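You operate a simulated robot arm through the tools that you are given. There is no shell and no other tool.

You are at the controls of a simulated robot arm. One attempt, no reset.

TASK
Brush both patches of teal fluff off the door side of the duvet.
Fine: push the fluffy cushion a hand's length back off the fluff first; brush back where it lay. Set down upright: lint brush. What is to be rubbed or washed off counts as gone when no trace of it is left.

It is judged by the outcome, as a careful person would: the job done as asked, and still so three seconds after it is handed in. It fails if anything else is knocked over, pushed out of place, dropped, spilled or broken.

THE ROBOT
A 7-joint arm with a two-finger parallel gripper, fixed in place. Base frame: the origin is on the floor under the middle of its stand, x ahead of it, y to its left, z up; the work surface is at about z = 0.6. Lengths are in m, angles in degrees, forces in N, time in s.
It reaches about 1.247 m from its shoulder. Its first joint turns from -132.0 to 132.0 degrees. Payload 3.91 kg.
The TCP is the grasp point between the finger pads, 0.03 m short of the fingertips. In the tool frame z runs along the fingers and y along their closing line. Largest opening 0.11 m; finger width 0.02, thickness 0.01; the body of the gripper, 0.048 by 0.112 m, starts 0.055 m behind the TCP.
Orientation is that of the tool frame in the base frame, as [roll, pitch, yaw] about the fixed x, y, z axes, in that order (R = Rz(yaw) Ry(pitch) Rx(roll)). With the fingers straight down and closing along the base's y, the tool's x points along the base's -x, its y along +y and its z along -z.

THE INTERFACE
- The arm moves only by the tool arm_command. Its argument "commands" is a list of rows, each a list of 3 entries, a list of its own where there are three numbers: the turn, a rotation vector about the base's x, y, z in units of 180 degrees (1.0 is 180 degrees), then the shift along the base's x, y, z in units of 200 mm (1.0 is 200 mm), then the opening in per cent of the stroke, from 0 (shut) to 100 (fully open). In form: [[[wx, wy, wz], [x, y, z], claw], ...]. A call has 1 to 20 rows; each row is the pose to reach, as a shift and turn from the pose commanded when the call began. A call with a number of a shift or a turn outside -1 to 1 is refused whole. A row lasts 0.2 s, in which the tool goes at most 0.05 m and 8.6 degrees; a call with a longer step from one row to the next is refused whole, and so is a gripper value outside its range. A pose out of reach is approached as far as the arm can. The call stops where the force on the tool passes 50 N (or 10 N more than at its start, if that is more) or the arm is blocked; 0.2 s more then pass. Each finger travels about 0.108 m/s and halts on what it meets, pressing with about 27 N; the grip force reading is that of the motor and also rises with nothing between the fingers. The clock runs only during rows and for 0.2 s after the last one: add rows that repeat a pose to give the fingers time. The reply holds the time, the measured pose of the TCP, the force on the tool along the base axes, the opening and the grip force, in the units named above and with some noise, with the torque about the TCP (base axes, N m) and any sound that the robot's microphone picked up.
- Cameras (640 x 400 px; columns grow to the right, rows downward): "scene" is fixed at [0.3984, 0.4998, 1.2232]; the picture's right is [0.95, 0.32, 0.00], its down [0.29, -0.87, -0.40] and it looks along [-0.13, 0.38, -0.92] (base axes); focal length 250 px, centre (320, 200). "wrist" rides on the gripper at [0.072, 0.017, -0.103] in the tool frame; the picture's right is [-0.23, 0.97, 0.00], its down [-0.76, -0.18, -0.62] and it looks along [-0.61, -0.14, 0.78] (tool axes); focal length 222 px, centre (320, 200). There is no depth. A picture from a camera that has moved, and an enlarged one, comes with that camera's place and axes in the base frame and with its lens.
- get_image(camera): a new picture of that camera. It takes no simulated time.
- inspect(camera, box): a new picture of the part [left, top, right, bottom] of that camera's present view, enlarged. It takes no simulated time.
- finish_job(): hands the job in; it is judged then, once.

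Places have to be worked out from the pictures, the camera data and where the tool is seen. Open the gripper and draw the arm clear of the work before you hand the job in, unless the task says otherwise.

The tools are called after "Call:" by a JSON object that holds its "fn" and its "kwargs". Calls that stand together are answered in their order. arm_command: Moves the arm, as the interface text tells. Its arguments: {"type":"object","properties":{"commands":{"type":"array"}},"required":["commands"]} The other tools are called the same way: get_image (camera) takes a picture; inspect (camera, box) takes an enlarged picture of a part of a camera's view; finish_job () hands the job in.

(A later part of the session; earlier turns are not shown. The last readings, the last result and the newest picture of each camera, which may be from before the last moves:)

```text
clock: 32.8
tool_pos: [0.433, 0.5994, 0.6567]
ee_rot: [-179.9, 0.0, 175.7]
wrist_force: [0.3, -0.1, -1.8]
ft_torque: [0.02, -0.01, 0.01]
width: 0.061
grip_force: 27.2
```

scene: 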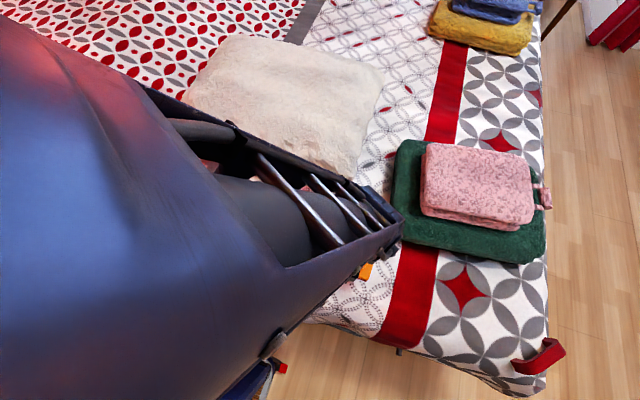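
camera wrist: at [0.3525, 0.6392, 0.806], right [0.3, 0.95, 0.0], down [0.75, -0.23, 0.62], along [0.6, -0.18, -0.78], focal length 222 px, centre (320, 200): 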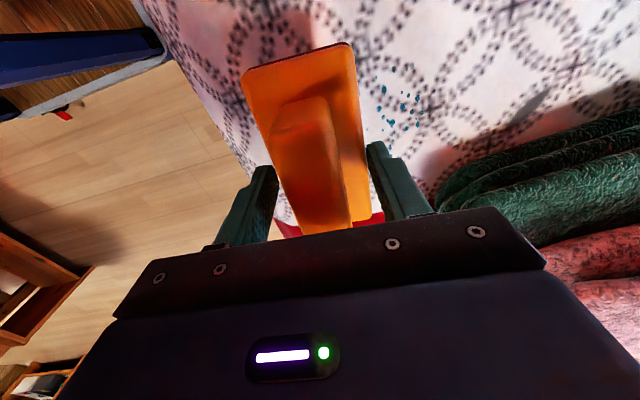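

No contact at z 0.657. I'll lower in small steps.

Call:
{"fn": "arm_command", "kwargs": {"commands": [[[0, 0, 0], [0, 0, -0.01], 0], [[0, 0, 0], [0, 0, -0.02], 0], [[0, 0, 0], [0, 0, -0.02], 0]]}}

Call:
{"fn": "arm_command", "kwargs": {"commands": [[[0, 0, 0], [0, 0, -0.005], 0], [[0, 0, 0], [0, 0, -0.01], 0], [[0, 0, 0], [0, 0, -0.01], 0]]}}

```text
clock: 33.6
tool_pos: [0.4311, 0.5979, 0.6525]
ee_rot: [180.0, 0.0, 175.9]
wrist_force: [-0.4, 0.3, 0.0]
ft_torque: [0.01, -0.01, -0.01]
width: 0.0614
grip_force: 26.7
```

```text
clock: 34.4
tool_pos: [0.4303, 0.5992, 0.6516]
ee_rot: [179.9, 0.0, 175.8]
wrist_force: [-6.9, -7.2, 30.9]
ft_torque: [-0.43, 0.28, 0.11]
width: 0.0613
grip_force: 27.4
```

Contact is stiff: 31 N at z 0.6516. I'll ease up about 1 mm to get a light press.

Call:
{"fn": "arm_command", "kwargs": {"commands": [[[0, 0, 0], [0, 0, 0.004], 0], [[0, 0, 0], [0, 0, 0.004], 0]]}}

```text
clock: 35.0
tool_pos: [0.4315, 0.5973, 0.6498]
ee_rot: [179.8, 0.0, 175.8]
wrist_force: [-2.7, 0.1, 22.2]
ft_torque: [0.12, 0.03, 0.01]
width: 0.0615
grip_force: 27.1
```

It's still at 22 N, so I'll ease up another millimetre.

Call:
{"fn": "arm_command", "kwargs": {"commands": [[[0, 0, 0], [0, 0, 0.005], 0], [[0, 0, 0], [0, 0, 0.005], 0]]}}

```text
clock: 35.6
tool_pos: [0.4322, 0.5969, 0.6508]
ee_rot: [-179.8, 0.1, 175.8]
wrist_force: [0.7, 0.3, -1.3]
ft_torque: [0.01, -0.04, -0.02]
width: 0.0615
grip_force: 27.2
```

The press goes from 22 N to 0 within 1 mm, so I'll lower about 0.6 mm and make a first stroke along +y across patch 1, stopping at y≈0.70.

Call:
{"fn": "arm_command", "kwargs": {"commands": [[[0, 0, 0], [0, 0, -0.003], 0], [[0, 0, 0], [0, 0.05, -0.003], 0], [[0, 0, 0], [0, 0.1, -0.003], 0], [[0, 0, 0], [0, 0.15, -0.003], 0], [[0, 0, 0], [0, 0.2, -0.003], 0], [[0, 0, 0], [0, 0.25, -0.003], 0]]}}

Call:
{"fn": "get_image", "kwargs": {"camera": "wrist"}}

```text
clock: 37.0
tool_pos: [0.4326, 0.649, 0.6523]
ee_rot: [179.9, 0.1, 175.8]
wrist_force: [0.0, 0.8, -1.4]
ft_torque: [0.0, 0.0, 0.03]
width: 0.0615
grip_force: 26.6
```

```text
taken
camera wrist: at [0.3609, 0.6699, 0.7558], right [0.3, 0.95, 0.0], down [0.75, -0.23, 0.62], along [0.6, -0.18, -0.78], focal length 222 px, centre (320, 200)
```

wrist: 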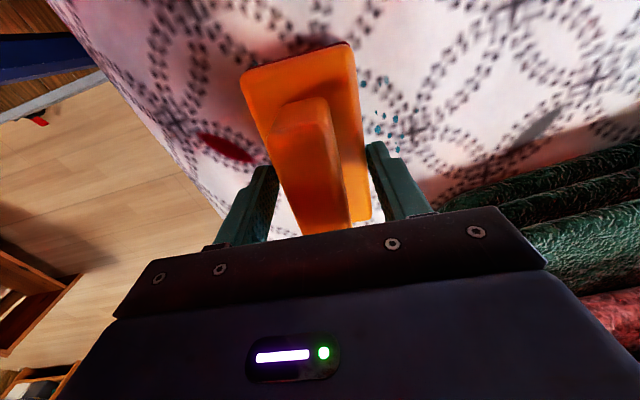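

The reading shows no contact here, since the surface varies slightly. I'll press down a bit more and check.

Call:
{"fn": "arm_command", "kwargs": {"commands": [[[0, 0, 0], [0, 0, -0.004], 0], [[0, 0, 0], [0, 0, -0.004], 0]]}}

```text
clock: 37.6
tool_pos: [0.432, 0.6492, 0.6515]
ee_rot: [180.0, -0.1, 175.9]
wrist_force: [0.6, -3.6, 6.7]
ft_torque: [0.01, 0.03, 0.0]
width: 0.0615
grip_force: 27.0
```

The press is now about 7 N. I'll stroke back and forth over patch 1 at this height, y from 0.70 down to 0.60.

Call:
{"fn": "arm_command", "kwargs": {"commands": [[[0, 0, 0], [0, 0.05, 0], 0], [[0, 0, 0], [0, 0.1, 0], 0], [[0, 0, 0], [0, 0.15, 0], 0], [[0, 0, 0], [0, 0.2, 0], 0], [[0, 0, 0], [0, 0.24, 0], 0], [[0, 0, 0], [0, 0.18, 0], 0], [[0, 0, 0], [0, 0.1, 0], 0], [[0, 0, 0], [0, 0.02, 0], 0], [[0, 0, 0], [0, -0.06, 0], 0], [[0, 0, 0], [0, -0.14, 0], 0], [[0, 0, 0], [0, -0.22, 0], 0]]}}

Call:
{"fn": "get_image", "kwargs": {"camera": "wrist"}}

```text
clock: 40.0
tool_pos: [0.4312, 0.6034, 0.6498]
ee_rot: [179.9, 0.0, 176.0]
wrist_force: [2.7, 18.7, 34.9]
ft_torque: [0.83, -0.12, -0.02]
width: 0.0613
grip_force: 27.6
```

```text
taken
camera wrist: at [0.3601, 0.6241, 0.7542], right [0.3, 0.95, 0.0], down [0.75, -0.23, 0.62], along [0.6, -0.18, -0.78], focal length 222 px, centre (320, 200)
```

wrist: 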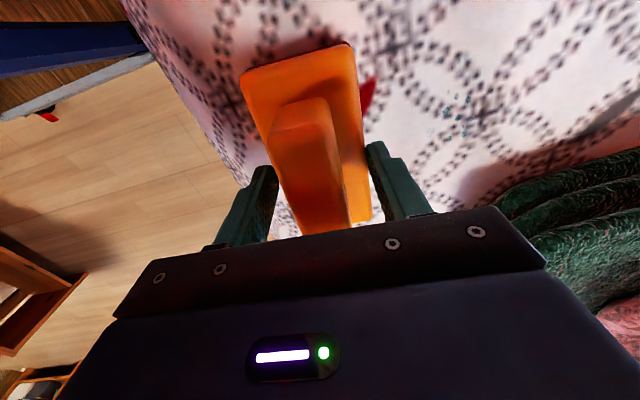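

Most of the fluff in the stroked area is gone. I'll zoom in to look for what remains.

Call:
{"fn": "inspect", "kwargs": {"camera": "wrist", "box": [340, 20, 560, 200]}}

Call:
{"fn": "inspect", "kwargs": {"camera": "wrist", "box": [180, 0, 400, 120]}}

```text
2.22 times, centred on (450, 110) of wrist
camera zoom: at [0.3601, 0.6241, 0.7542], right [0.3, 0.95, 0.0], down [0.75, -0.23, 0.62], along [0.6, -0.18, -0.78], focal length 494 px, centre (31, 400)
```

zoom: 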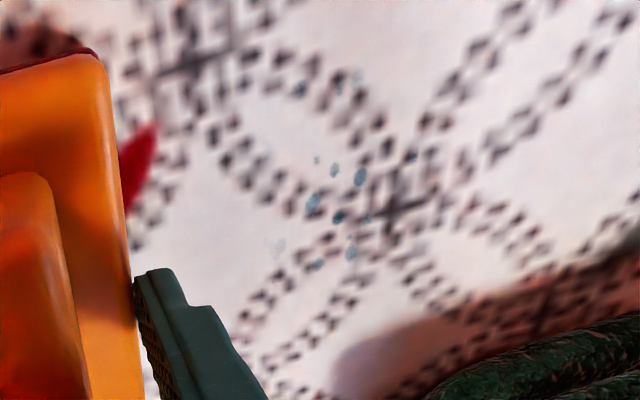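

```text
2.91 times, centred on (290, 60) of wrist
camera zoom: at [0.3601, 0.6241, 0.7542], right [0.3, 0.95, 0.0], down [0.75, -0.23, 0.62], along [0.6, -0.18, -0.78], focal length 646 px, centre (407, 607)
```

zoom: 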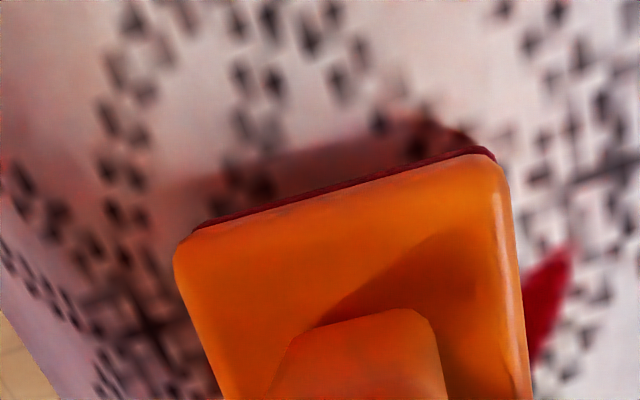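

A few faded specks remain at y≈0.69–0.72. I'll stroke further, up to y≈0.715, with several short passes, keeping x near 0.423 to stay clear of the green towels.

Call:
{"fn": "arm_command", "kwargs": {"commands": [[[0, 0, 0], [-0.02, 0.1, 0], 0], [[0, 0, 0], [-0.04, 0.2, 0], 0], [[0, 0, 0], [-0.05, 0.3, 0], 0], [[0, 0, 0], [-0.05, 0.4, 0], 0], [[0, 0, 0], [-0.05, 0.48, 0], 0], [[0, 0, 0], [-0.05, 0.56, 0], 0], [[0, 0, 0], [-0.05, 0.47, 0], 0], [[0, 0, 0], [-0.05, 0.38, 0], 0], [[0, 0, 0], [-0.05, 0.47, 0], 0], [[0, 0, 0], [-0.05, 0.56, 0], 0], [[0, 0, 0], [-0.05, 0.56, 0], 0]]}}

```text
clock: 42.4
tool_pos: [0.4221, 0.7154, 0.6501]
ee_rot: [-179.9, 0.0, 175.8]
wrist_force: [-0.6, -0.2, -2.1]
ft_torque: [0.02, 0.01, 0.0]
width: 0.0614
grip_force: 26.9
```

There's no contact at y 0.715 because the surface dips slightly there. I'll lower until I feel about 8 N.

Call:
{"fn": "arm_command", "kwargs": {"commands": [[[0, 0, 0], [0, 0, -0.004], 0], [[0, 0, 0], [0, 0, -0.004], 0]]}}

Call:
{"fn": "arm_command", "kwargs": {"commands": [[[0, 0, 0], [0, 0, -0.003], 0], [[0, 0, 0], [0, 0, -0.003], 0]]}}

```text
clock: 43.0
tool_pos: [0.4228, 0.7156, 0.6486]
ee_rot: [-179.9, 0.0, 175.8]
wrist_force: [-0.6, -0.2, -1.2]
ft_torque: [0.01, -0.05, 0.03]
width: 0.0612
grip_force: 27.2
```

```text
clock: 43.6
tool_pos: [0.4204, 0.7166, 0.6485]
ee_rot: [-180.0, 0.0, 175.8]
wrist_force: [0.1, -1.3, -0.7]
ft_torque: [0.0, -0.01, -0.03]
width: 0.0612
grip_force: 27.0
```

Call:
{"fn": "arm_command", "kwargs": {"commands": [[[0, 0, 0], [0, 0, -0.003], 0], [[0, 0, 0], [0, 0, -0.003], 0]]}}

Call:
{"fn": "arm_command", "kwargs": {"commands": [[[0, 0, 0], [0, 0, -0.003], 0], [[0, 0, 0], [0, 0, -0.003], 0]]}}

```text
clock: 44.2
tool_pos: [0.422, 0.7171, 0.6475]
ee_rot: [180.0, -0.1, 175.9]
wrist_force: [-0.1, -0.1, -2.2]
ft_torque: [-0.01, -0.01, 0.04]
width: 0.0613
grip_force: 26.9
```

```text
clock: 44.8
tool_pos: [0.4205, 0.716, 0.648]
ee_rot: [180.0, 0.0, 176.0]
wrist_force: [0.6, 0.1, 0.6]
ft_torque: [-0.1, 0.02, 0.03]
width: 0.0614
grip_force: 26.7
```

Contact is just starting, so I'll lower a touch more.

Call:
{"fn": "arm_command", "kwargs": {"commands": [[[0, 0, 0], [0, 0, -0.003], 0], [[0, 0, 0], [0, 0, -0.003], 0]]}}

```text
clock: 45.4
tool_pos: [0.4217, 0.7163, 0.6475]
ee_rot: [179.9, -0.1, 176.0]
wrist_force: [-0.7, -8.2, 16.7]
ft_torque: [-0.99, 0.23, -0.03]
width: 0.0611
grip_force: 27.3
```

The press is now ~17 N. I'll make short strokes following the slope (about +0.3 mm per cm toward −y), between y≈0.66 and 0.716.

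Call:
{"fn": "arm_command", "kwargs": {"commands": [[[0, 0, 0], [0, -0.09, 0.002], 0], [[0, 0, 0], [0, -0.18, 0.005], 0], [[0, 0, 0], [0, -0.26, 0.007], 0], [[0, 0, 0], [0, -0.18, 0.005], 0], [[0, 0, 0], [0, -0.09, 0.002], 0], [[0, 0, 0], [0, 0.01, 0], 0], [[0, 0, 0], [0, -0.09, 0.002], 0], [[0, 0, 0], [0, -0.18, 0.005], 0], [[0, 0, 0], [0, -0.26, 0.007], 0], [[0, 0, 0], [0, -0.34, 0.01], 0], [[0, 0, 0], [0, -0.42, 0.012], 0]]}}

Call:
{"fn": "inspect", "kwargs": {"camera": "wrist", "box": [340, 20, 560, 200]}}

```text
clock: 47.8
tool_pos: [0.4213, 0.6331, 0.65]
ee_rot: [179.9, 0.1, 175.9]
wrist_force: [-1.2, -1.0, -1.0]
ft_torque: [-0.02, -0.05, 0.01]
width: 0.0613
grip_force: 27.4
```

```text
2.22 times, centred on (450, 110) of wrist
camera zoom: at [0.3502, 0.6537, 0.7537], right [0.3, 0.95, 0.0], down [0.75, -0.23, 0.62], along [0.59, -0.18, -0.78], focal length 494 px, centre (31, 400)
```

zoom: 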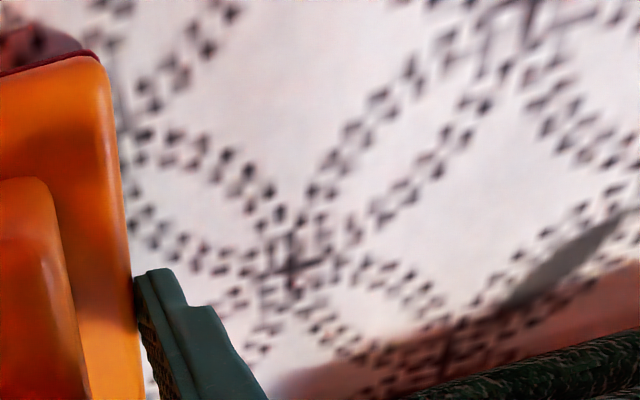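

The upper area looks clean. I'll lift the brush and shift so I can view the whole of patch 1.

Call:
{"fn": "arm_command", "kwargs": {"commands": [[[0, 0, 0], [0, 0, 0.08], 0], [[0, 0, 0], [0, -0.05, 0.2], 0], [[0, 0, 0], [0, -0.15, 0.3], 0], [[0, 0, 0], [0, -0.25, 0.4], 0], [[0, 0, 0], [0, -0.35, 0.45], 0], [[0, 0, 0], [0, -0.4, 0.45], 0]]}}

Call:
{"fn": "get_image", "kwargs": {"camera": "wrist"}}

Call:
{"fn": "inspect", "kwargs": {"camera": "wrist", "box": [340, 0, 520, 200]}}

```text
clock: 49.2
tool_pos: [0.4224, 0.5511, 0.7393]
ee_rot: [180.0, 0.0, 175.9]
wrist_force: [-0.3, -0.3, -1.1]
ft_torque: [0.02, -0.03, -0.01]
width: 0.0614
grip_force: 27.4
```

```text
taken
camera wrist: at [0.3506, 0.5715, 0.843], right [0.3, 0.96, 0.0], down [0.75, -0.23, 0.62], along [0.59, -0.18, -0.78], focal length 222 px, centre (320, 200)
```

wrist: 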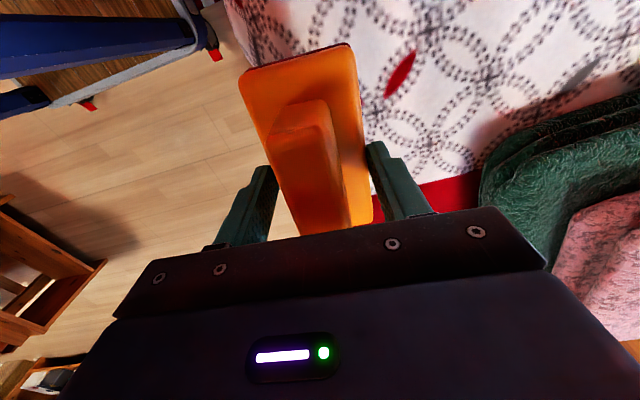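

```text
2.00 times, centred on (430, 100) of wrist
camera zoom: at [0.3506, 0.5715, 0.843], right [0.3, 0.96, 0.0], down [0.75, -0.23, 0.62], along [0.59, -0.18, -0.78], focal length 444 px, centre (100, 400)
```

zoom: 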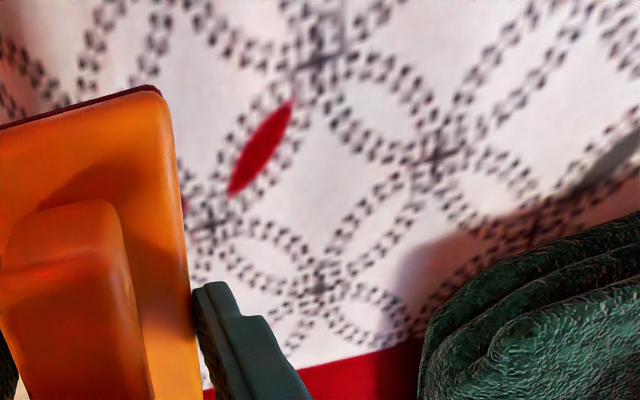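

Patch 1 looks clean from here. I'll check its edges at higher magnification for any residual specks.

Call:
{"fn": "inspect", "kwargs": {"camera": "wrist", "box": [360, 0, 440, 60]}}

Call:
{"fn": "inspect", "kwargs": {"camera": "wrist", "box": [390, 100, 480, 165]}}

Call:
{"fn": "inspect", "kwargs": {"camera": "wrist", "box": [400, 30, 500, 110]}}

Call:
{"fn": "get_image", "kwargs": {"camera": "scene"}}

```text
6.67 times, centred on (400, 30) of wrist
camera zoom: at [0.3506, 0.5715, 0.843], right [0.3, 0.96, 0.0], down [0.75, -0.23, 0.62], along [0.59, -0.18, -0.78], focal length 1481 px, centre (-213, 1333)
```

zoom: 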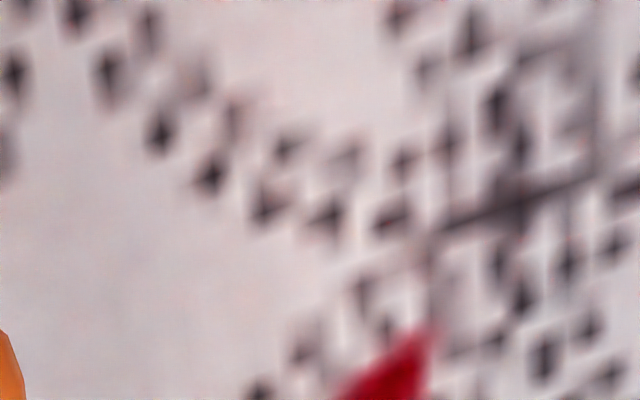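

```text
6.15 times, centred on (435, 132) of wrist
camera zoom: at [0.3506, 0.5715, 0.843], right [0.3, 0.96, 0.0], down [0.75, -0.23, 0.62], along [0.59, -0.18, -0.78], focal length 1367 px, centre (-388, 615)
```

zoom: 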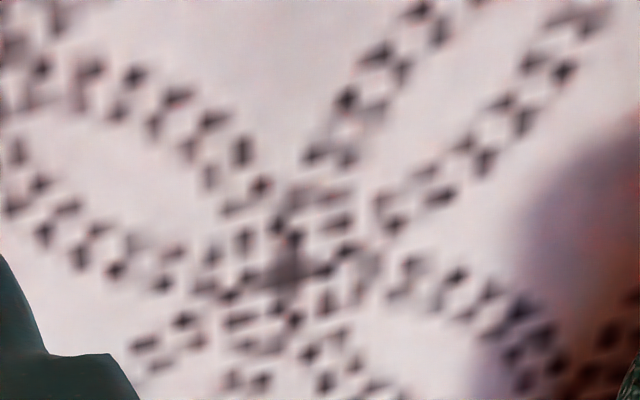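

```text
5.00 times, centred on (450, 70) of wrist
camera zoom: at [0.3506, 0.5715, 0.843], right [0.3, 0.96, 0.0], down [0.75, -0.23, 0.62], along [0.59, -0.18, -0.78], focal length 1111 px, centre (-330, 850)
```

zoom: 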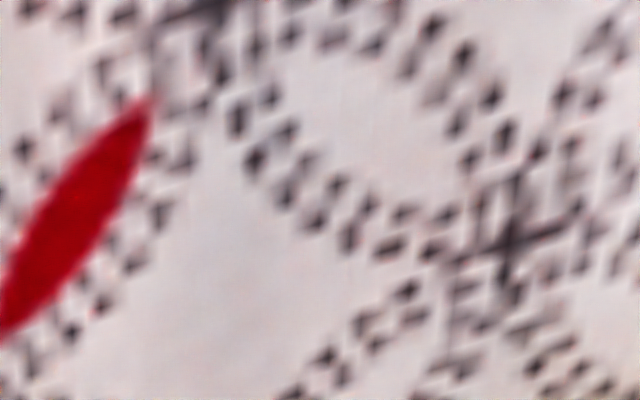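

```text
taken
```

scene: 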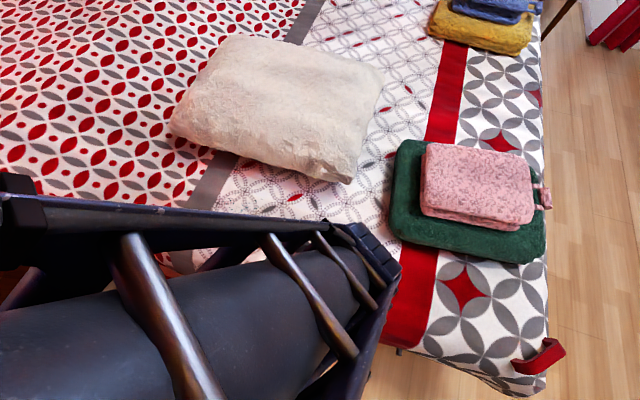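

Patch 1 is clean. I'll now carry the brush over to patch 2 (centre ≈ (0.125, 0.665)) at a safe height.

Call:
{"fn": "arm_command", "kwargs": {"commands": [[[0, 0, 0], [-0.05, 0.01, 0], 0], [[0, 0, 0], [-0.15, 0.03, 0], 0], [[0, 0, 0], [-0.27, 0.06, 0], 0], [[0, 0, 0], [-0.39, 0.09, 0], 0], [[0, 0, 0], [-0.51, 0.12, 0], 0], [[0, 0, 0], [-0.63, 0.15, 0], 0], [[0, 0, 0], [-0.75, 0.18, 0], 0], [[0, 0, 0], [-0.87, 0.21, 0], 0], [[0, 0, 0], [-0.98, 0.24, 0], 0]]}}

Call:
{"fn": "arm_command", "kwargs": {"commands": [[[0, 0, 0], [-0.1, 0, 0], 0], [[0, 0, 0], [-0.2, 0, 0], 0], [[0, 0, 0], [-0.3, 0, 0], 0], [[0, 0, 0], [-0.4, 0, 0], 0], [[0, 0, 0], [-0.47, 0, 0], 0], [[0, 0, 0], [-0.5, 0, 0], 0], [[0, 0, 0], [-0.5, 0, 0], 0]]}}

Call:
{"fn": "get_image", "kwargs": {"camera": "wrist"}}

Call:
{"fn": "get_image", "kwargs": {"camera": "scene"}}

```text
clock: 51.2
tool_pos: [0.2289, 0.6007, 0.739]
ee_rot: [-180.0, 0.1, 175.7]
wrist_force: [0.6, 0.5, -1.4]
ft_torque: [-0.02, 0.04, 0.02]
width: 0.0614
grip_force: 26.8
```

```text
clock: 52.8
tool_pos: [0.1245, 0.6009, 0.7402]
ee_rot: [-180.0, -0.1, 175.8]
wrist_force: [-0.4, -0.4, -0.4]
ft_torque: [-0.01, 0.01, -0.02]
width: 0.0617
grip_force: 26.9
```

```text
taken
camera wrist: at [0.0529, 0.6215, 0.8439], right [0.3, 0.95, 0.0], down [0.75, -0.23, 0.62], along [0.6, -0.18, -0.78], focal length 222 px, centre (320, 200)
```

wrist: 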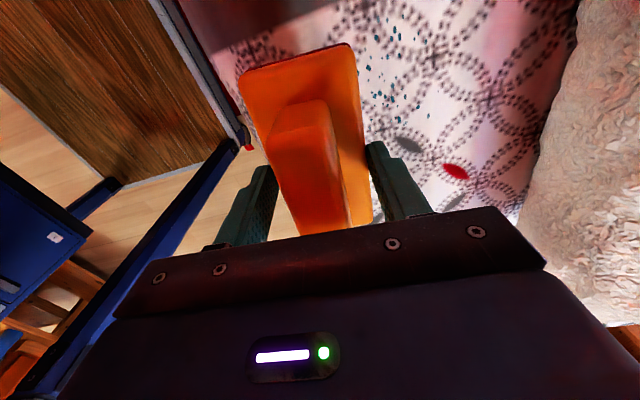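

```text
taken
```

scene: 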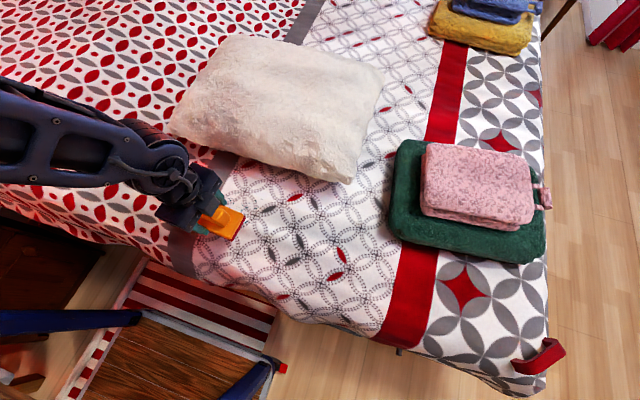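

The brush is beside patch 2 now. I'll verify patch 1 in the scene camera and measure patch 2 in the wrist view.

Call:
{"fn": "inspect", "kwargs": {"camera": "scene", "box": [300, 200, 420, 280]}}

Call:
{"fn": "inspect", "kwargs": {"camera": "wrist", "box": [340, 0, 500, 150]}}

Call:
{"fn": "inspect", "kwargs": {"camera": "scene", "box": [190, 170, 300, 260]}}

```text
5.00 times, centred on (360, 240) of scene
camera zoom: at [0.3984, 0.4998, 1.2232], right [0.95, 0.32, 0.0], down [0.29, -0.87, -0.4], along [-0.13, 0.38, -0.92], focal length 1250 px, centre (120, 0)
```

zoom: 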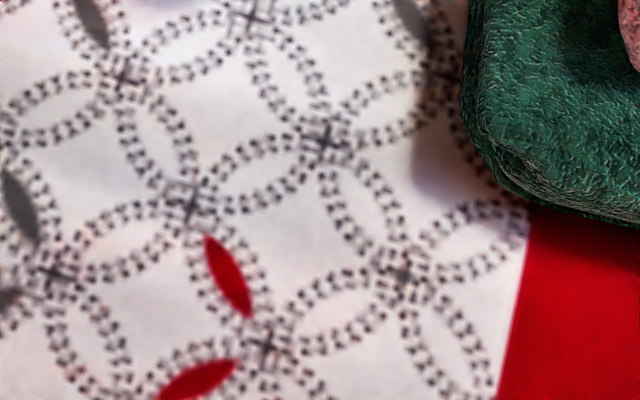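

```text
2.67 times, centred on (420, 75) of wrist
camera zoom: at [0.0529, 0.6215, 0.8439], right [0.3, 0.95, 0.0], down [0.75, -0.23, 0.62], along [0.6, -0.18, -0.78], focal length 592 px, centre (53, 533)
```

zoom: 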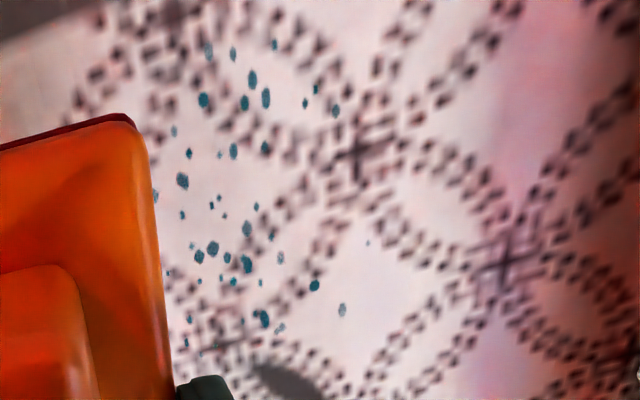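

```text
4.44 times, centred on (245, 215) of scene
camera zoom: at [0.3984, 0.4998, 1.2232], right [0.95, 0.32, 0.0], down [0.29, -0.87, -0.4], along [-0.13, 0.38, -0.92], focal length 1111 px, centre (653, 133)
```

zoom: 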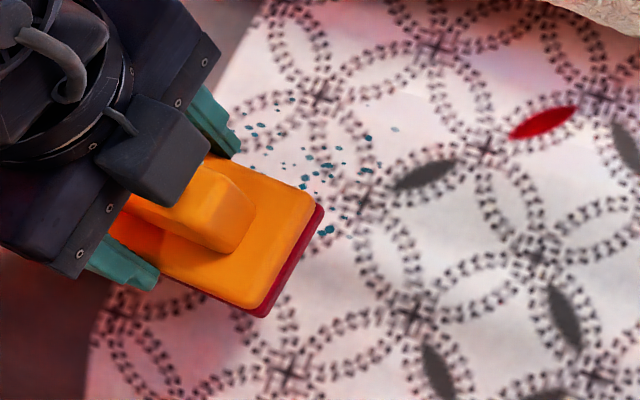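

Patch 1 is confirmed clean in the scene view. Patch 2 spans x≈0.065–0.18, y≈0.625–0.72. I'll bring the brush over it at y≈0.655 and lower close to the surface.

Call:
{"fn": "arm_command", "kwargs": {"commands": [[[0, 0, 0], [-0.01, 0.08, -0.05], 0], [[0, 0, 0], [-0.02, 0.16, -0.1], 0], [[0, 0, 0], [-0.02, 0.24, -0.18], 0], [[0, 0, 0], [-0.02, 0.27, -0.26], 0], [[0, 0, 0], [-0.02, 0.27, -0.33], 0], [[0, 0, 0], [-0.02, 0.27, -0.39], 0], [[0, 0, 0], [-0.02, 0.27, -0.42], 0], [[0, 0, 0], [-0.02, 0.27, -0.42], 0]]}}

Call:
{"fn": "arm_command", "kwargs": {"commands": [[[0, 0, 0], [0, 0, -0.01], 0], [[0, 0, 0], [0, 0, -0.01], 0]]}}

```text
clock: 54.6
tool_pos: [0.1207, 0.6549, 0.654]
ee_rot: [-179.9, 0.1, 175.8]
wrist_force: [-0.2, -0.7, -1.3]
ft_torque: [0.03, -0.03, -0.03]
width: 0.0616
grip_force: 27.5
```

```text
clock: 55.2
tool_pos: [0.1201, 0.6538, 0.6517]
ee_rot: [-179.9, 0.0, 175.9]
wrist_force: [-0.7, -0.3, -0.7]
ft_torque: [0.03, 0.02, 0.01]
width: 0.0616
grip_force: 27.5
```

No contact yet at 0.652, so I'll continue down in sub-millimetre steps.

Call:
{"fn": "arm_command", "kwargs": {"commands": [[[0, 0, 0], [0, 0, -0.005], 0], [[0, 0, 0], [0, 0, -0.005], 0]]}}

Call:
{"fn": "arm_command", "kwargs": {"commands": [[[0, 0, 0], [0, 0, -0.004], 0], [[0, 0, 0], [0, 0, -0.004], 0]]}}

```text
clock: 55.8
tool_pos: [0.1208, 0.6546, 0.6502]
ee_rot: [180.0, 0.1, 175.9]
wrist_force: [1.0, 0.3, -0.9]
ft_torque: [0.05, -0.04, 0.02]
width: 0.0613
grip_force: 26.7
```

```text
clock: 56.4
tool_pos: [0.1224, 0.6544, 0.6511]
ee_rot: [-180.0, -0.1, 175.8]
wrist_force: [0.8, 1.0, -1.2]
ft_torque: [-0.03, -0.02, 0.01]
width: 0.0615
grip_force: 26.8
```

Call:
{"fn": "arm_command", "kwargs": {"commands": [[[0, 0, 0], [0, 0, -0.004], 0], [[0, 0, 0], [0, 0, -0.004], 0]]}}

Call:
{"fn": "arm_command", "kwargs": {"commands": [[[0, 0, 0], [0, 0, -0.003], 0], [[0, 0, 0], [0, 0, -0.003], 0]]}}

```text
clock: 57.0
tool_pos: [0.12, 0.6554, 0.6499]
ee_rot: [-180.0, 0.0, 175.9]
wrist_force: [-0.1, 0.2, -1.3]
ft_torque: [-0.02, 0.0, 0.0]
width: 0.0614
grip_force: 27.1
```

```text
clock: 57.6
tool_pos: [0.1198, 0.6553, 0.6502]
ee_rot: [-179.9, -0.1, 175.8]
wrist_force: [0.2, 0.0, -1.5]
ft_torque: [-0.02, 0.01, 0.02]
width: 0.0612
grip_force: 26.6
```

Still free, so I'll keep lowering in small steps.

Call:
{"fn": "arm_command", "kwargs": {"commands": [[[0, 0, 0], [0, 0, -0.004], 0], [[0, 0, 0], [0, 0, -0.004], 0]]}}

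Call:
{"fn": "arm_command", "kwargs": {"commands": [[[0, 0, 0], [0, 0, -0.003], 0], [[0, 0, 0], [0, 0, -0.003], 0]]}}

Call:
{"fn": "arm_command", "kwargs": {"commands": [[[0, 0, 0], [0, 0, -0.003], 0], [[0, 0, 0], [0, 0, -0.003], 0]]}}

```text
clock: 58.2
tool_pos: [0.1212, 0.6554, 0.6493]
ee_rot: [179.9, 0.0, 175.9]
wrist_force: [0.7, 0.7, -0.5]
ft_torque: [-0.03, -0.02, -0.01]
width: 0.0615
grip_force: 27.0
```

```text
clock: 58.8
tool_pos: [0.1204, 0.6553, 0.6477]
ee_rot: [-180.0, 0.0, 175.9]
wrist_force: [0.0, 0.2, -2.4]
ft_torque: [0.04, 0.01, -0.04]
width: 0.0615
grip_force: 27.1
```

```text
clock: 59.4
tool_pos: [0.1217, 0.6546, 0.648]
ee_rot: [180.0, -0.1, 175.9]
wrist_force: [-0.3, -0.1, -0.9]
ft_torque: [0.0, 0.02, 0.0]
width: 0.0617
grip_force: 26.1
```

Call:
{"fn": "arm_command", "kwargs": {"commands": [[[0, 0, 0], [0, 0, -0.004], 0], [[0, 0, 0], [0, 0, -0.004], 0]]}}

Call:
{"fn": "arm_command", "kwargs": {"commands": [[[0, 0, 0], [0, 0, -0.003], 0], [[0, 0, 0], [0, 0, -0.003], 0]]}}

Call:
{"fn": "inspect", "kwargs": {"camera": "scene", "box": [170, 150, 300, 250]}}

```text
clock: 60.0
tool_pos: [0.121, 0.6543, 0.6481]
ee_rot: [179.9, 0.1, 175.9]
wrist_force: [3.0, 0.0, 4.3]
ft_torque: [-0.09, 0.02, 0.0]
width: 0.0615
grip_force: 26.8
```

```text
clock: 60.6
tool_pos: [0.1199, 0.6551, 0.647]
ee_rot: [180.0, -0.1, 176.0]
wrist_force: [1.6, -1.6, 11.8]
ft_torque: [-0.16, -0.02, -0.01]
width: 0.0613
grip_force: 26.5
```

```text
4.00 times, centred on (235, 200) of scene
camera zoom: at [0.3984, 0.4998, 1.2232], right [0.95, 0.32, 0.0], down [0.29, -0.87, -0.4], along [-0.13, 0.38, -0.92], focal length 1000 px, centre (660, 200)
```

zoom: 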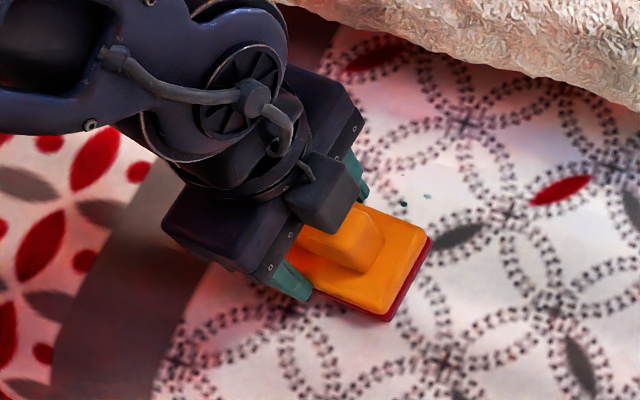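

Contact reads about 12 N. I'll stroke up to y≈0.715 and back down to y≈0.60, following a gentle slope as before.

Call:
{"fn": "arm_command", "kwargs": {"commands": [[[0, 0, 0], [0, 0.1, -0.002], 0], [[0, 0, 0], [0, 0.2, -0.004], 0], [[0, 0, 0], [0, 0.3, -0.006], 0], [[0, 0, 0], [0, 0.2, -0.004], 0], [[0, 0, 0], [0, 0.1, -0.002], 0], [[0, 0, 0], [0, 0, 0], 0], [[0, 0, 0], [0, -0.1, 0.002], 0], [[0, 0, 0], [0, -0.2, 0.004], 0], [[0, 0, 0], [0, -0.26, 0.006], 0]]}}

Call:
{"fn": "get_image", "kwargs": {"camera": "wrist"}}

Call:
{"fn": "inspect", "kwargs": {"camera": "wrist", "box": [340, 0, 540, 180]}}

Call:
{"fn": "inspect", "kwargs": {"camera": "scene", "box": [190, 150, 320, 250]}}

```text
clock: 62.6
tool_pos: [0.1207, 0.6002, 0.6467]
ee_rot: [-180.0, 0.0, 175.9]
wrist_force: [0.3, 4.7, 7.2]
ft_torque: [0.42, -0.01, 0.04]
width: 0.0616
grip_force: 27.2
```

```text
taken
camera wrist: at [0.0506, 0.6219, 0.7507], right [0.3, 0.95, 0.0], down [0.75, -0.23, 0.62], along [0.59, -0.18, -0.78], focal length 222 px, centre (320, 200)
```

wrist: 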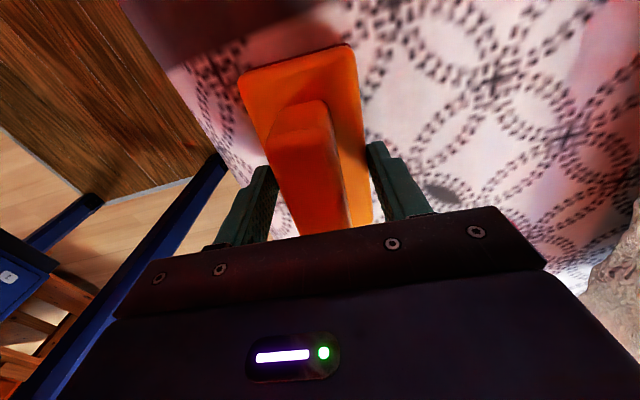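

```text
2.22 times, centred on (440, 90) of wrist
camera zoom: at [0.0506, 0.6219, 0.7507], right [0.3, 0.95, 0.0], down [0.75, -0.23, 0.62], along [0.59, -0.18, -0.78], focal length 494 px, centre (53, 444)
```

zoom: 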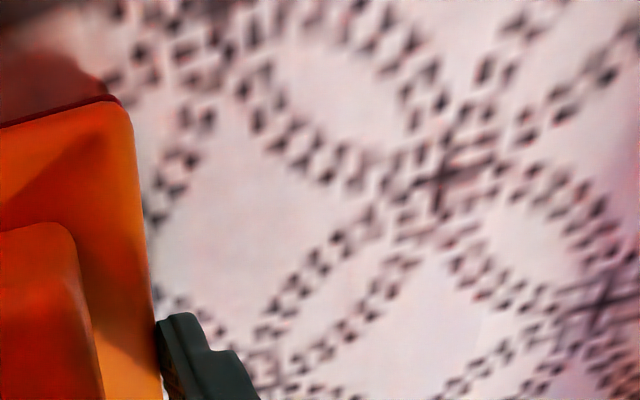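

```text
4.00 times, centred on (255, 200) of scene
camera zoom: at [0.3984, 0.4998, 1.2232], right [0.95, 0.32, 0.0], down [0.29, -0.87, -0.4], along [-0.13, 0.38, -0.92], focal length 1000 px, centre (580, 200)
```

zoom: 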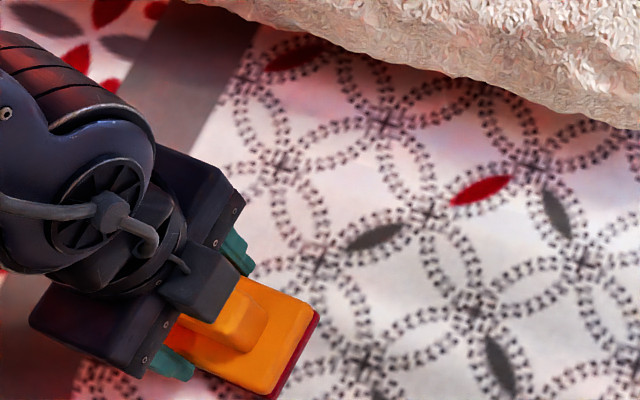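

Patch 2 looks gone above the brush. For thoroughness I'll make another pass shifted toward +x going up and −x coming back.

Call:
{"fn": "arm_command", "kwargs": {"commands": [[[0, 0, 0], [0.05, 0.06, -0.001], 0], [[0, 0, 0], [0.08, 0.16, -0.003], 0], [[0, 0, 0], [0.1, 0.26, -0.005], 0], [[0, 0, 0], [0.1, 0.36, -0.008], 0], [[0, 0, 0], [0.1, 0.46, -0.01], 0], [[0, 0, 0], [0.1, 0.57, -0.012], 0], [[0, 0, 0], [0, 0.58, -0.012], 0], [[0, 0, 0], [-0.08, 0.57, -0.012], 0], [[0, 0, 0], [-0.08, 0.47, -0.01], 0], [[0, 0, 0], [-0.08, 0.37, -0.008], 0], [[0, 0, 0], [-0.08, 0.27, -0.005], 0], [[0, 0, 0], [-0.08, 0.17, -0.003], 0], [[0, 0, 0], [-0.08, 0.07, -0.001], 0], [[0, 0, 0], [-0.05, 0, 0], 0]]}}

Call:
{"fn": "arm_command", "kwargs": {"commands": [[[0, 0, 0], [0, 0, 0.1], 0], [[0, 0, 0], [0, -0.05, 0.25], 0], [[0, 0, 0], [0, -0.1, 0.4], 0], [[0, 0, 0], [0, -0.2, 0.5], 0], [[0, 0, 0], [0, -0.25, 0.5], 0], [[0, 0, 0], [0, -0.25, 0.5], 0]]}}

Call:
{"fn": "get_image", "kwargs": {"camera": "wrist"}}

Call:
{"fn": "inspect", "kwargs": {"camera": "wrist", "box": [340, 0, 540, 160]}}

Call:
{"fn": "inspect", "kwargs": {"camera": "scene", "box": [190, 150, 320, 250]}}

```text
clock: 65.6
tool_pos: [0.1106, 0.6022, 0.649]
ee_rot: [-179.9, 0.1, 175.9]
wrist_force: [-0.2, 0.1, -1.2]
ft_torque: [0.01, -0.01, 0.01]
width: 0.0611
grip_force: 27.3
```

```text
clock: 67.0
tool_pos: [0.1116, 0.5518, 0.7497]
ee_rot: [180.0, -0.1, 176.0]
wrist_force: [0.2, 0.0, -0.8]
ft_torque: [-0.04, -0.01, 0.02]
width: 0.0615
grip_force: 26.8
```

```text
taken
camera wrist: at [0.04, 0.5725, 0.8534], right [0.3, 0.95, 0.0], down [0.75, -0.23, 0.62], along [0.6, -0.19, -0.78], focal length 222 px, centre (320, 200)
```

wrist: 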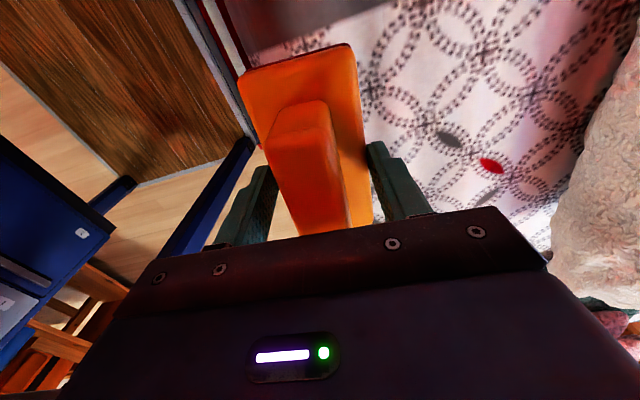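

```text
2.50 times, centred on (440, 80) of wrist
camera zoom: at [0.04, 0.5725, 0.8534], right [0.3, 0.95, 0.0], down [0.75, -0.23, 0.62], along [0.6, -0.19, -0.78], focal length 555 px, centre (20, 500)
```

zoom: 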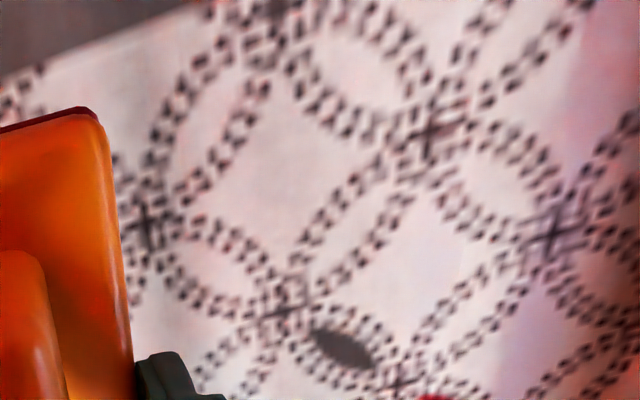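

```text
4.00 times, centred on (255, 200) of scene
camera zoom: at [0.3984, 0.4998, 1.2232], right [0.95, 0.32, 0.0], down [0.29, -0.87, -0.4], along [-0.13, 0.38, -0.92], focal length 1000 px, centre (580, 200)
```

zoom: 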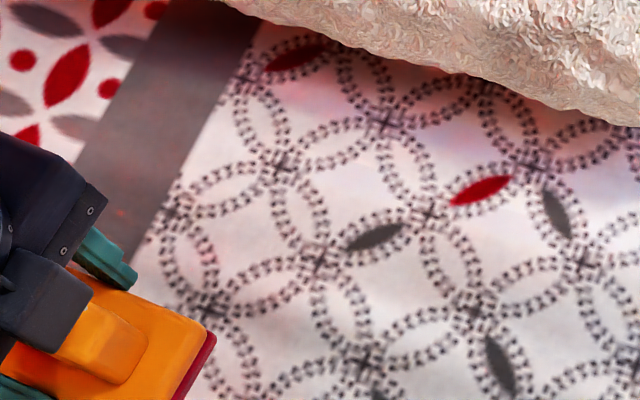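

Patch 2 looks clean too. I'll check it once more at higher magnification.

Call:
{"fn": "inspect", "kwargs": {"camera": "scene", "box": [215, 180, 275, 235]}}

Call:
{"fn": "inspect", "kwargs": {"camera": "wrist", "box": [370, 0, 450, 60]}}

Call:
{"fn": "inspect", "kwargs": {"camera": "wrist", "box": [380, 50, 470, 115]}}

Call:
{"fn": "inspect", "kwargs": {"camera": "scene", "box": [310, 215, 390, 270]}}

```text
7.27 times, centred on (245, 208) of scene
camera zoom: at [0.3984, 0.4998, 1.2232], right [0.95, 0.32, 0.0], down [0.29, -0.87, -0.4], along [-0.13, 0.38, -0.92], focal length 1818 px, centre (866, 146)
```

zoom: 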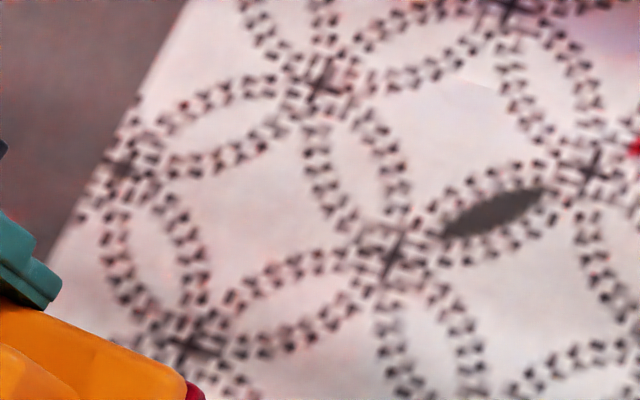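

```text
6.67 times, centred on (410, 30) of wrist
camera zoom: at [0.04, 0.5725, 0.8534], right [0.3, 0.95, 0.0], down [0.75, -0.23, 0.62], along [0.6, -0.19, -0.78], focal length 1481 px, centre (-280, 1333)
```

zoom: 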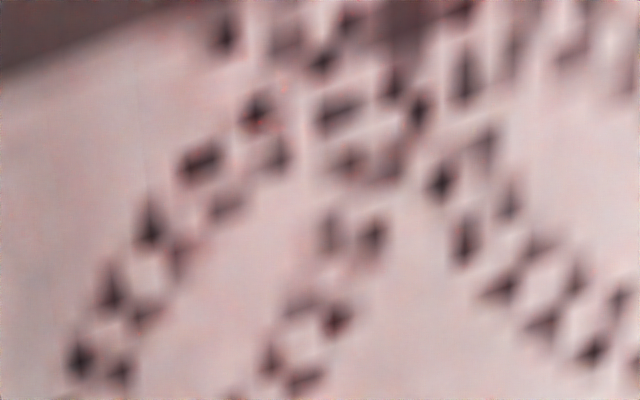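

```text
6.15 times, centred on (425, 82) of wrist
camera zoom: at [0.04, 0.5725, 0.8534], right [0.3, 0.95, 0.0], down [0.75, -0.23, 0.62], along [0.6, -0.19, -0.78], focal length 1367 px, centre (-326, 923)
```

zoom: 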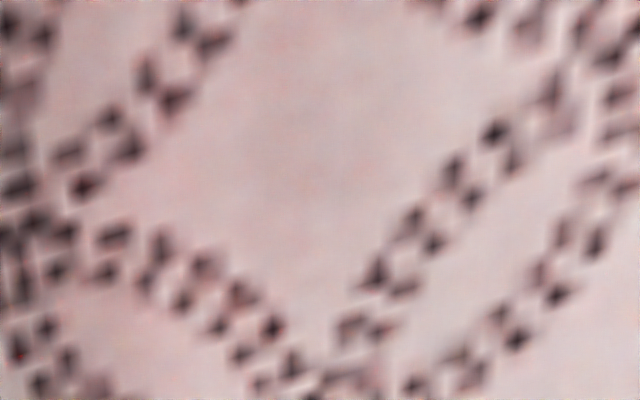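

```text
7.27 times, centred on (350, 242) of scene
camera zoom: at [0.3984, 0.4998, 1.2232], right [0.95, 0.32, 0.0], down [0.29, -0.87, -0.4], along [-0.13, 0.38, -0.92], focal length 1818 px, centre (102, -109)
```

zoom: 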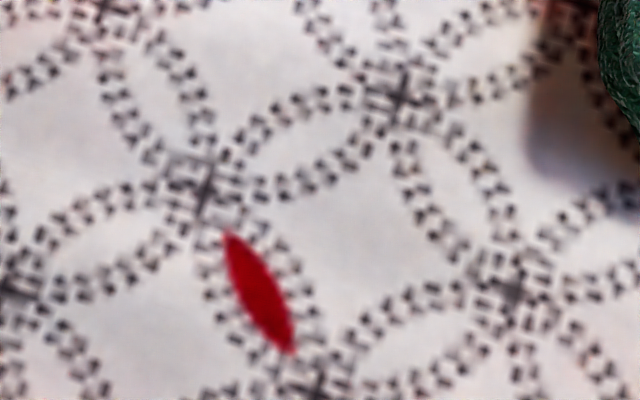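

Both patches are gone with no trace. I'll carry the brush back toward its original spot at (0.619, 0.595).

Call:
{"fn": "arm_command", "kwargs": {"commands": [[[0, 0, 0], [0.06, 0.03, 0], 0], [[0, 0, 0], [0.18, 0.06, 0], 0], [[0, 0, 0], [0.32, 0.1, 0], 0], [[0, 0, 0], [0.46, 0.14, 0], 0], [[0, 0, 0], [0.6, 0.18, 0], 0], [[0, 0, 0], [0.74, 0.2, 0], 0], [[0, 0, 0], [0.88, 0.21, 0], 0], [[0, 0, 0], [1.0, 0.21, 0], 0]]}}

Call:
{"fn": "arm_command", "kwargs": {"commands": [[[0, 0, 0], [0.12, 0, 0], 0], [[0, 0, 0], [0.26, 0, 0], 0], [[0, 0, 0], [0.4, 0, 0], 0], [[0, 0, 0], [0.54, 0, 0], 0], [[0, 0, 0], [0.68, 0, 0], 0], [[0, 0, 0], [0.82, 0, 0], 0], [[0, 0, 0], [0.95, 0, 0], 0], [[0, 0, 0], [1.0, 0, 0], 0]]}}

Call:
{"fn": "arm_command", "kwargs": {"commands": [[[0, 0, 0], [0.12, 0, -0.02], 0], [[0, 0, 0], [0.26, 0, -0.06], 0], [[0, 0, 0], [0.38, 0, -0.1], 0], [[0, 0, 0], [0.48, 0, -0.15], 0], [[0, 0, 0], [0.53, 0, -0.2], 0], [[0, 0, 0], [0.535, 0, -0.25], 0], [[0, 0, 0], [0.535, 0, -0.25], 0]]}}

Call:
{"fn": "get_image", "kwargs": {"camera": "wrist"}}

Call:
{"fn": "inspect", "kwargs": {"camera": "scene", "box": [380, 240, 520, 340]}}

```text
clock: 68.8
tool_pos: [0.3095, 0.5954, 0.7503]
ee_rot: [180.0, 0.0, 175.9]
wrist_force: [-0.8, 0.2, -1.6]
ft_torque: [0.01, -0.03, -0.01]
width: 0.0613
grip_force: 27.3
```

```text
clock: 70.6
tool_pos: [0.5102, 0.5929, 0.7474]
ee_rot: [-180.0, -0.1, 176.0]
wrist_force: [-0.1, -0.2, -1.2]
ft_torque: [-0.03, -0.02, -0.01]
width: 0.0614
grip_force: 27.1
```

```text
clock: 72.2
tool_pos: [0.6183, 0.5932, 0.698]
ee_rot: [-179.9, 0.0, 175.9]
wrist_force: [-1.3, -0.2, -1.0]
ft_torque: [0.0, 0.01, -0.04]
width: 0.0616
grip_force: 26.8
```

```text
taken
camera wrist: at [0.5475, 0.6146, 0.8018], right [0.3, 0.95, 0.0], down [0.75, -0.23, 0.62], along [0.59, -0.18, -0.78], focal length 222 px, centre (320, 200)
```

wrist: 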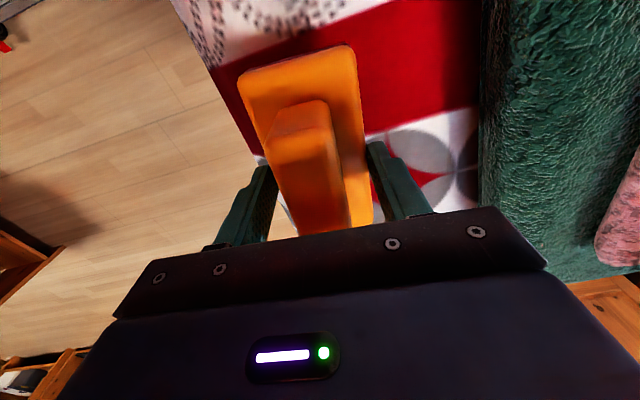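

```text
4.00 times, centred on (450, 290) of scene
camera zoom: at [0.3984, 0.4998, 1.2232], right [0.95, 0.32, 0.0], down [0.29, -0.87, -0.4], along [-0.13, 0.38, -0.92], focal length 1000 px, centre (-200, -160)
```

zoom: 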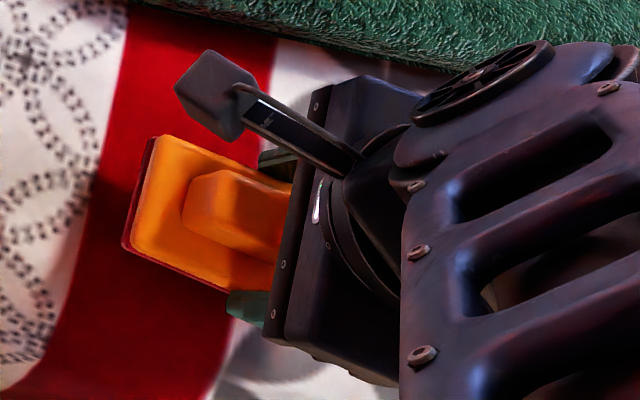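

The brush is above its original place and hasn't shifted in the grip. I'll lower it gently toward the surface.

Call:
{"fn": "arm_command", "kwargs": {"commands": [[[0, 0, 0], [0, 0.005, -0.05], 0], [[0, 0, 0], [0, 0.007, -0.1], 0], [[0, 0, 0], [0, 0.007, -0.15], 0], [[0, 0, 0], [0, 0.007, -0.19], 0], [[0, 0, 0], [0, 0.007, -0.21], 0], [[0, 0, 0], [0, 0.007, -0.21], 0]]}}

Call:
{"fn": "arm_command", "kwargs": {"commands": [[[0, 0, 0], [0, 0, -0.006], 0], [[0, 0, 0], [0, 0, -0.006], 0]]}}

```text
clock: 73.6
tool_pos: [0.6205, 0.5959, 0.6564]
ee_rot: [-180.0, -0.1, 175.9]
wrist_force: [-0.7, 0.8, -1.5]
ft_torque: [0.01, 0.05, 0.0]
width: 0.0614
grip_force: 27.0
```

```text
clock: 74.2
tool_pos: [0.6192, 0.5967, 0.6552]
ee_rot: [-180.0, -0.1, 175.9]
wrist_force: [-0.2, 0.9, -1.4]
ft_torque: [0.03, -0.02, 0.01]
width: 0.0615
grip_force: 26.9
```

Call:
{"fn": "arm_command", "kwargs": {"commands": [[[0, 0, 0], [0, 0, -0.005], 0], [[0, 0, 0], [0, 0, -0.005], 0]]}}

Call:
{"fn": "arm_command", "kwargs": {"commands": [[[0, 0, 0], [0, 0, -0.004], 0], [[0, 0, 0], [0, 0, -0.004], 0]]}}

```text
clock: 74.8
tool_pos: [0.6191, 0.5955, 0.6535]
ee_rot: [-180.0, 0.0, 175.9]
wrist_force: [-0.7, 0.0, -1.5]
ft_torque: [0.0, 0.02, 0.01]
width: 0.0612
grip_force: 26.9
```

```text
clock: 75.4
tool_pos: [0.6187, 0.5943, 0.6527]
ee_rot: [180.0, 0.1, 175.9]
wrist_force: [0.1, 0.1, -1.8]
ft_torque: [0.01, -0.02, 0.01]
width: 0.0614
grip_force: 27.0
```

Call:
{"fn": "arm_command", "kwargs": {"commands": [[[0, 0, 0], [0, 0, -0.003], 0], [[0, 0, 0], [0, 0, -0.003], 0]]}}

Call:
{"fn": "arm_command", "kwargs": {"commands": [[[0, 0, 0], [0, 0, -0.003], 0], [[0, 0, 0], [0, 0, -0.003], 0]]}}

```text
clock: 76.0
tool_pos: [0.619, 0.595, 0.6531]
ee_rot: [180.0, 0.0, 176.0]
wrist_force: [-0.3, -0.8, -1.9]
ft_torque: [-0.02, -0.04, -0.01]
width: 0.0612
grip_force: 26.5
```

```text
clock: 76.6
tool_pos: [0.6193, 0.596, 0.6527]
ee_rot: [-180.0, 0.0, 175.9]
wrist_force: [-0.8, 0.1, -1.1]
ft_torque: [-0.01, 0.0, 0.01]
width: 0.0612
grip_force: 27.3
```

Still free (force ≈ −1 N, just the brush's weight). I'll continue in small steps.

Call:
{"fn": "arm_command", "kwargs": {"commands": [[[0, 0, 0], [0, 0, -0.003], 0], [[0, 0, 0], [0, 0, -0.003], 0]]}}

Call:
{"fn": "arm_command", "kwargs": {"commands": [[[0, 0, 0], [0, 0, -0.003], 0], [[0, 0, 0], [0, 0, -0.003], 0]]}}

```text
clock: 77.2
tool_pos: [0.6198, 0.5957, 0.6512]
ee_rot: [179.9, 0.0, 175.8]
wrist_force: [0.0, -0.5, -0.8]
ft_torque: [0.01, 0.02, -0.03]
width: 0.0612
grip_force: 26.7
```

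```text
clock: 77.8
tool_pos: [0.6201, 0.5948, 0.6499]
ee_rot: [180.0, -0.1, 175.9]
wrist_force: [0.0, -0.1, -1.2]
ft_torque: [-0.01, -0.02, 0.0]
width: 0.0616
grip_force: 27.4
```

Call:
{"fn": "arm_command", "kwargs": {"commands": [[[0, 0, 0], [0, 0, -0.003], 0], [[0, 0, 0], [0, 0, -0.003], 0]]}}

Call:
{"fn": "arm_command", "kwargs": {"commands": [[[0, 0, 0], [0, 0, -0.003], 0], [[0, 0, 0], [0, 0, -0.003], 0]]}}

Call:
{"fn": "inspect", "kwargs": {"camera": "scene", "box": [380, 240, 520, 340]}}

```text
clock: 78.4
tool_pos: [0.6196, 0.5956, 0.649]
ee_rot: [180.0, 0.0, 175.9]
wrist_force: [-0.9, 0.1, -1.3]
ft_torque: [0.0, -0.03, -0.01]
width: 0.0613
grip_force: 26.8
```

```text
clock: 79.0
tool_pos: [0.6187, 0.5958, 0.6492]
ee_rot: [179.9, 0.0, 175.9]
wrist_force: [-0.1, -0.9, -0.6]
ft_torque: [0.0, -0.01, -0.03]
width: 0.0612
grip_force: 27.2
```

```text
4.00 times, centred on (450, 290) of scene
camera zoom: at [0.3984, 0.4998, 1.2232], right [0.95, 0.32, 0.0], down [0.29, -0.87, -0.4], along [-0.13, 0.38, -0.92], focal length 1000 px, centre (-200, -160)
```

zoom: 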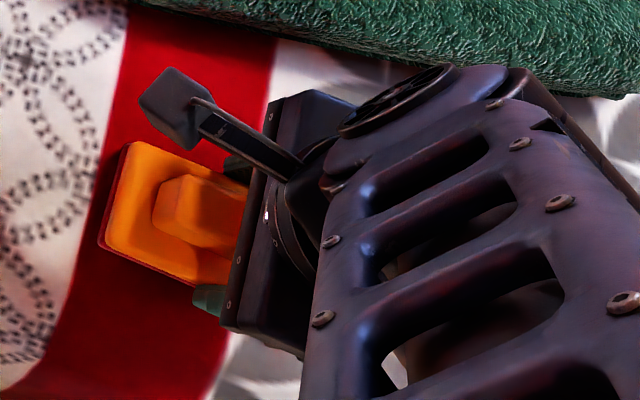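

The brush's outline matches its original spot in the scene view almost exactly. It's just short of contact, so I'll keep lowering.

Call:
{"fn": "arm_command", "kwargs": {"commands": [[[0, 0, 0], [0, 0, -0.003], 0], [[0, 0, 0], [0, 0, -0.003], 0]]}}

Call:
{"fn": "arm_command", "kwargs": {"commands": [[[0, 0, 0], [0, 0, -0.003], 0], [[0, 0, 0], [0, 0, -0.003], 0]]}}

```text
clock: 79.6
tool_pos: [0.6174, 0.5957, 0.6485]
ee_rot: [-180.0, -0.1, 175.8]
wrist_force: [-0.8, 0.4, -1.7]
ft_torque: [-0.02, -0.01, 0.0]
width: 0.0615
grip_force: 27.1
```

```text
clock: 80.2
tool_pos: [0.6183, 0.5972, 0.6478]
ee_rot: [-180.0, 0.0, 175.9]
wrist_force: [0.1, 0.0, -1.2]
ft_torque: [0.01, -0.02, -0.01]
width: 0.0616
grip_force: 27.2
```

Call:
{"fn": "arm_command", "kwargs": {"commands": [[[0, 0, 0], [0, 0, -0.003], 0], [[0, 0, 0], [0, 0, -0.003], 0]]}}

Call:
{"fn": "arm_command", "kwargs": {"commands": [[[0, 0, 0], [0, 0, -0.003], 0], [[0, 0, 0], [0, 0, -0.003], 0]]}}

```text
clock: 80.8
tool_pos: [0.6173, 0.5965, 0.6481]
ee_rot: [-180.0, 0.0, 175.9]
wrist_force: [0.9, -0.7, -0.7]
ft_torque: [0.03, 0.0, 0.03]
width: 0.0616
grip_force: 27.0
```

```text
clock: 81.4
tool_pos: [0.6188, 0.5956, 0.6477]
ee_rot: [180.0, 0.0, 176.0]
wrist_force: [0.4, 0.0, -1.6]
ft_torque: [-0.01, 0.01, 0.01]
width: 0.0613
grip_force: 27.0
```

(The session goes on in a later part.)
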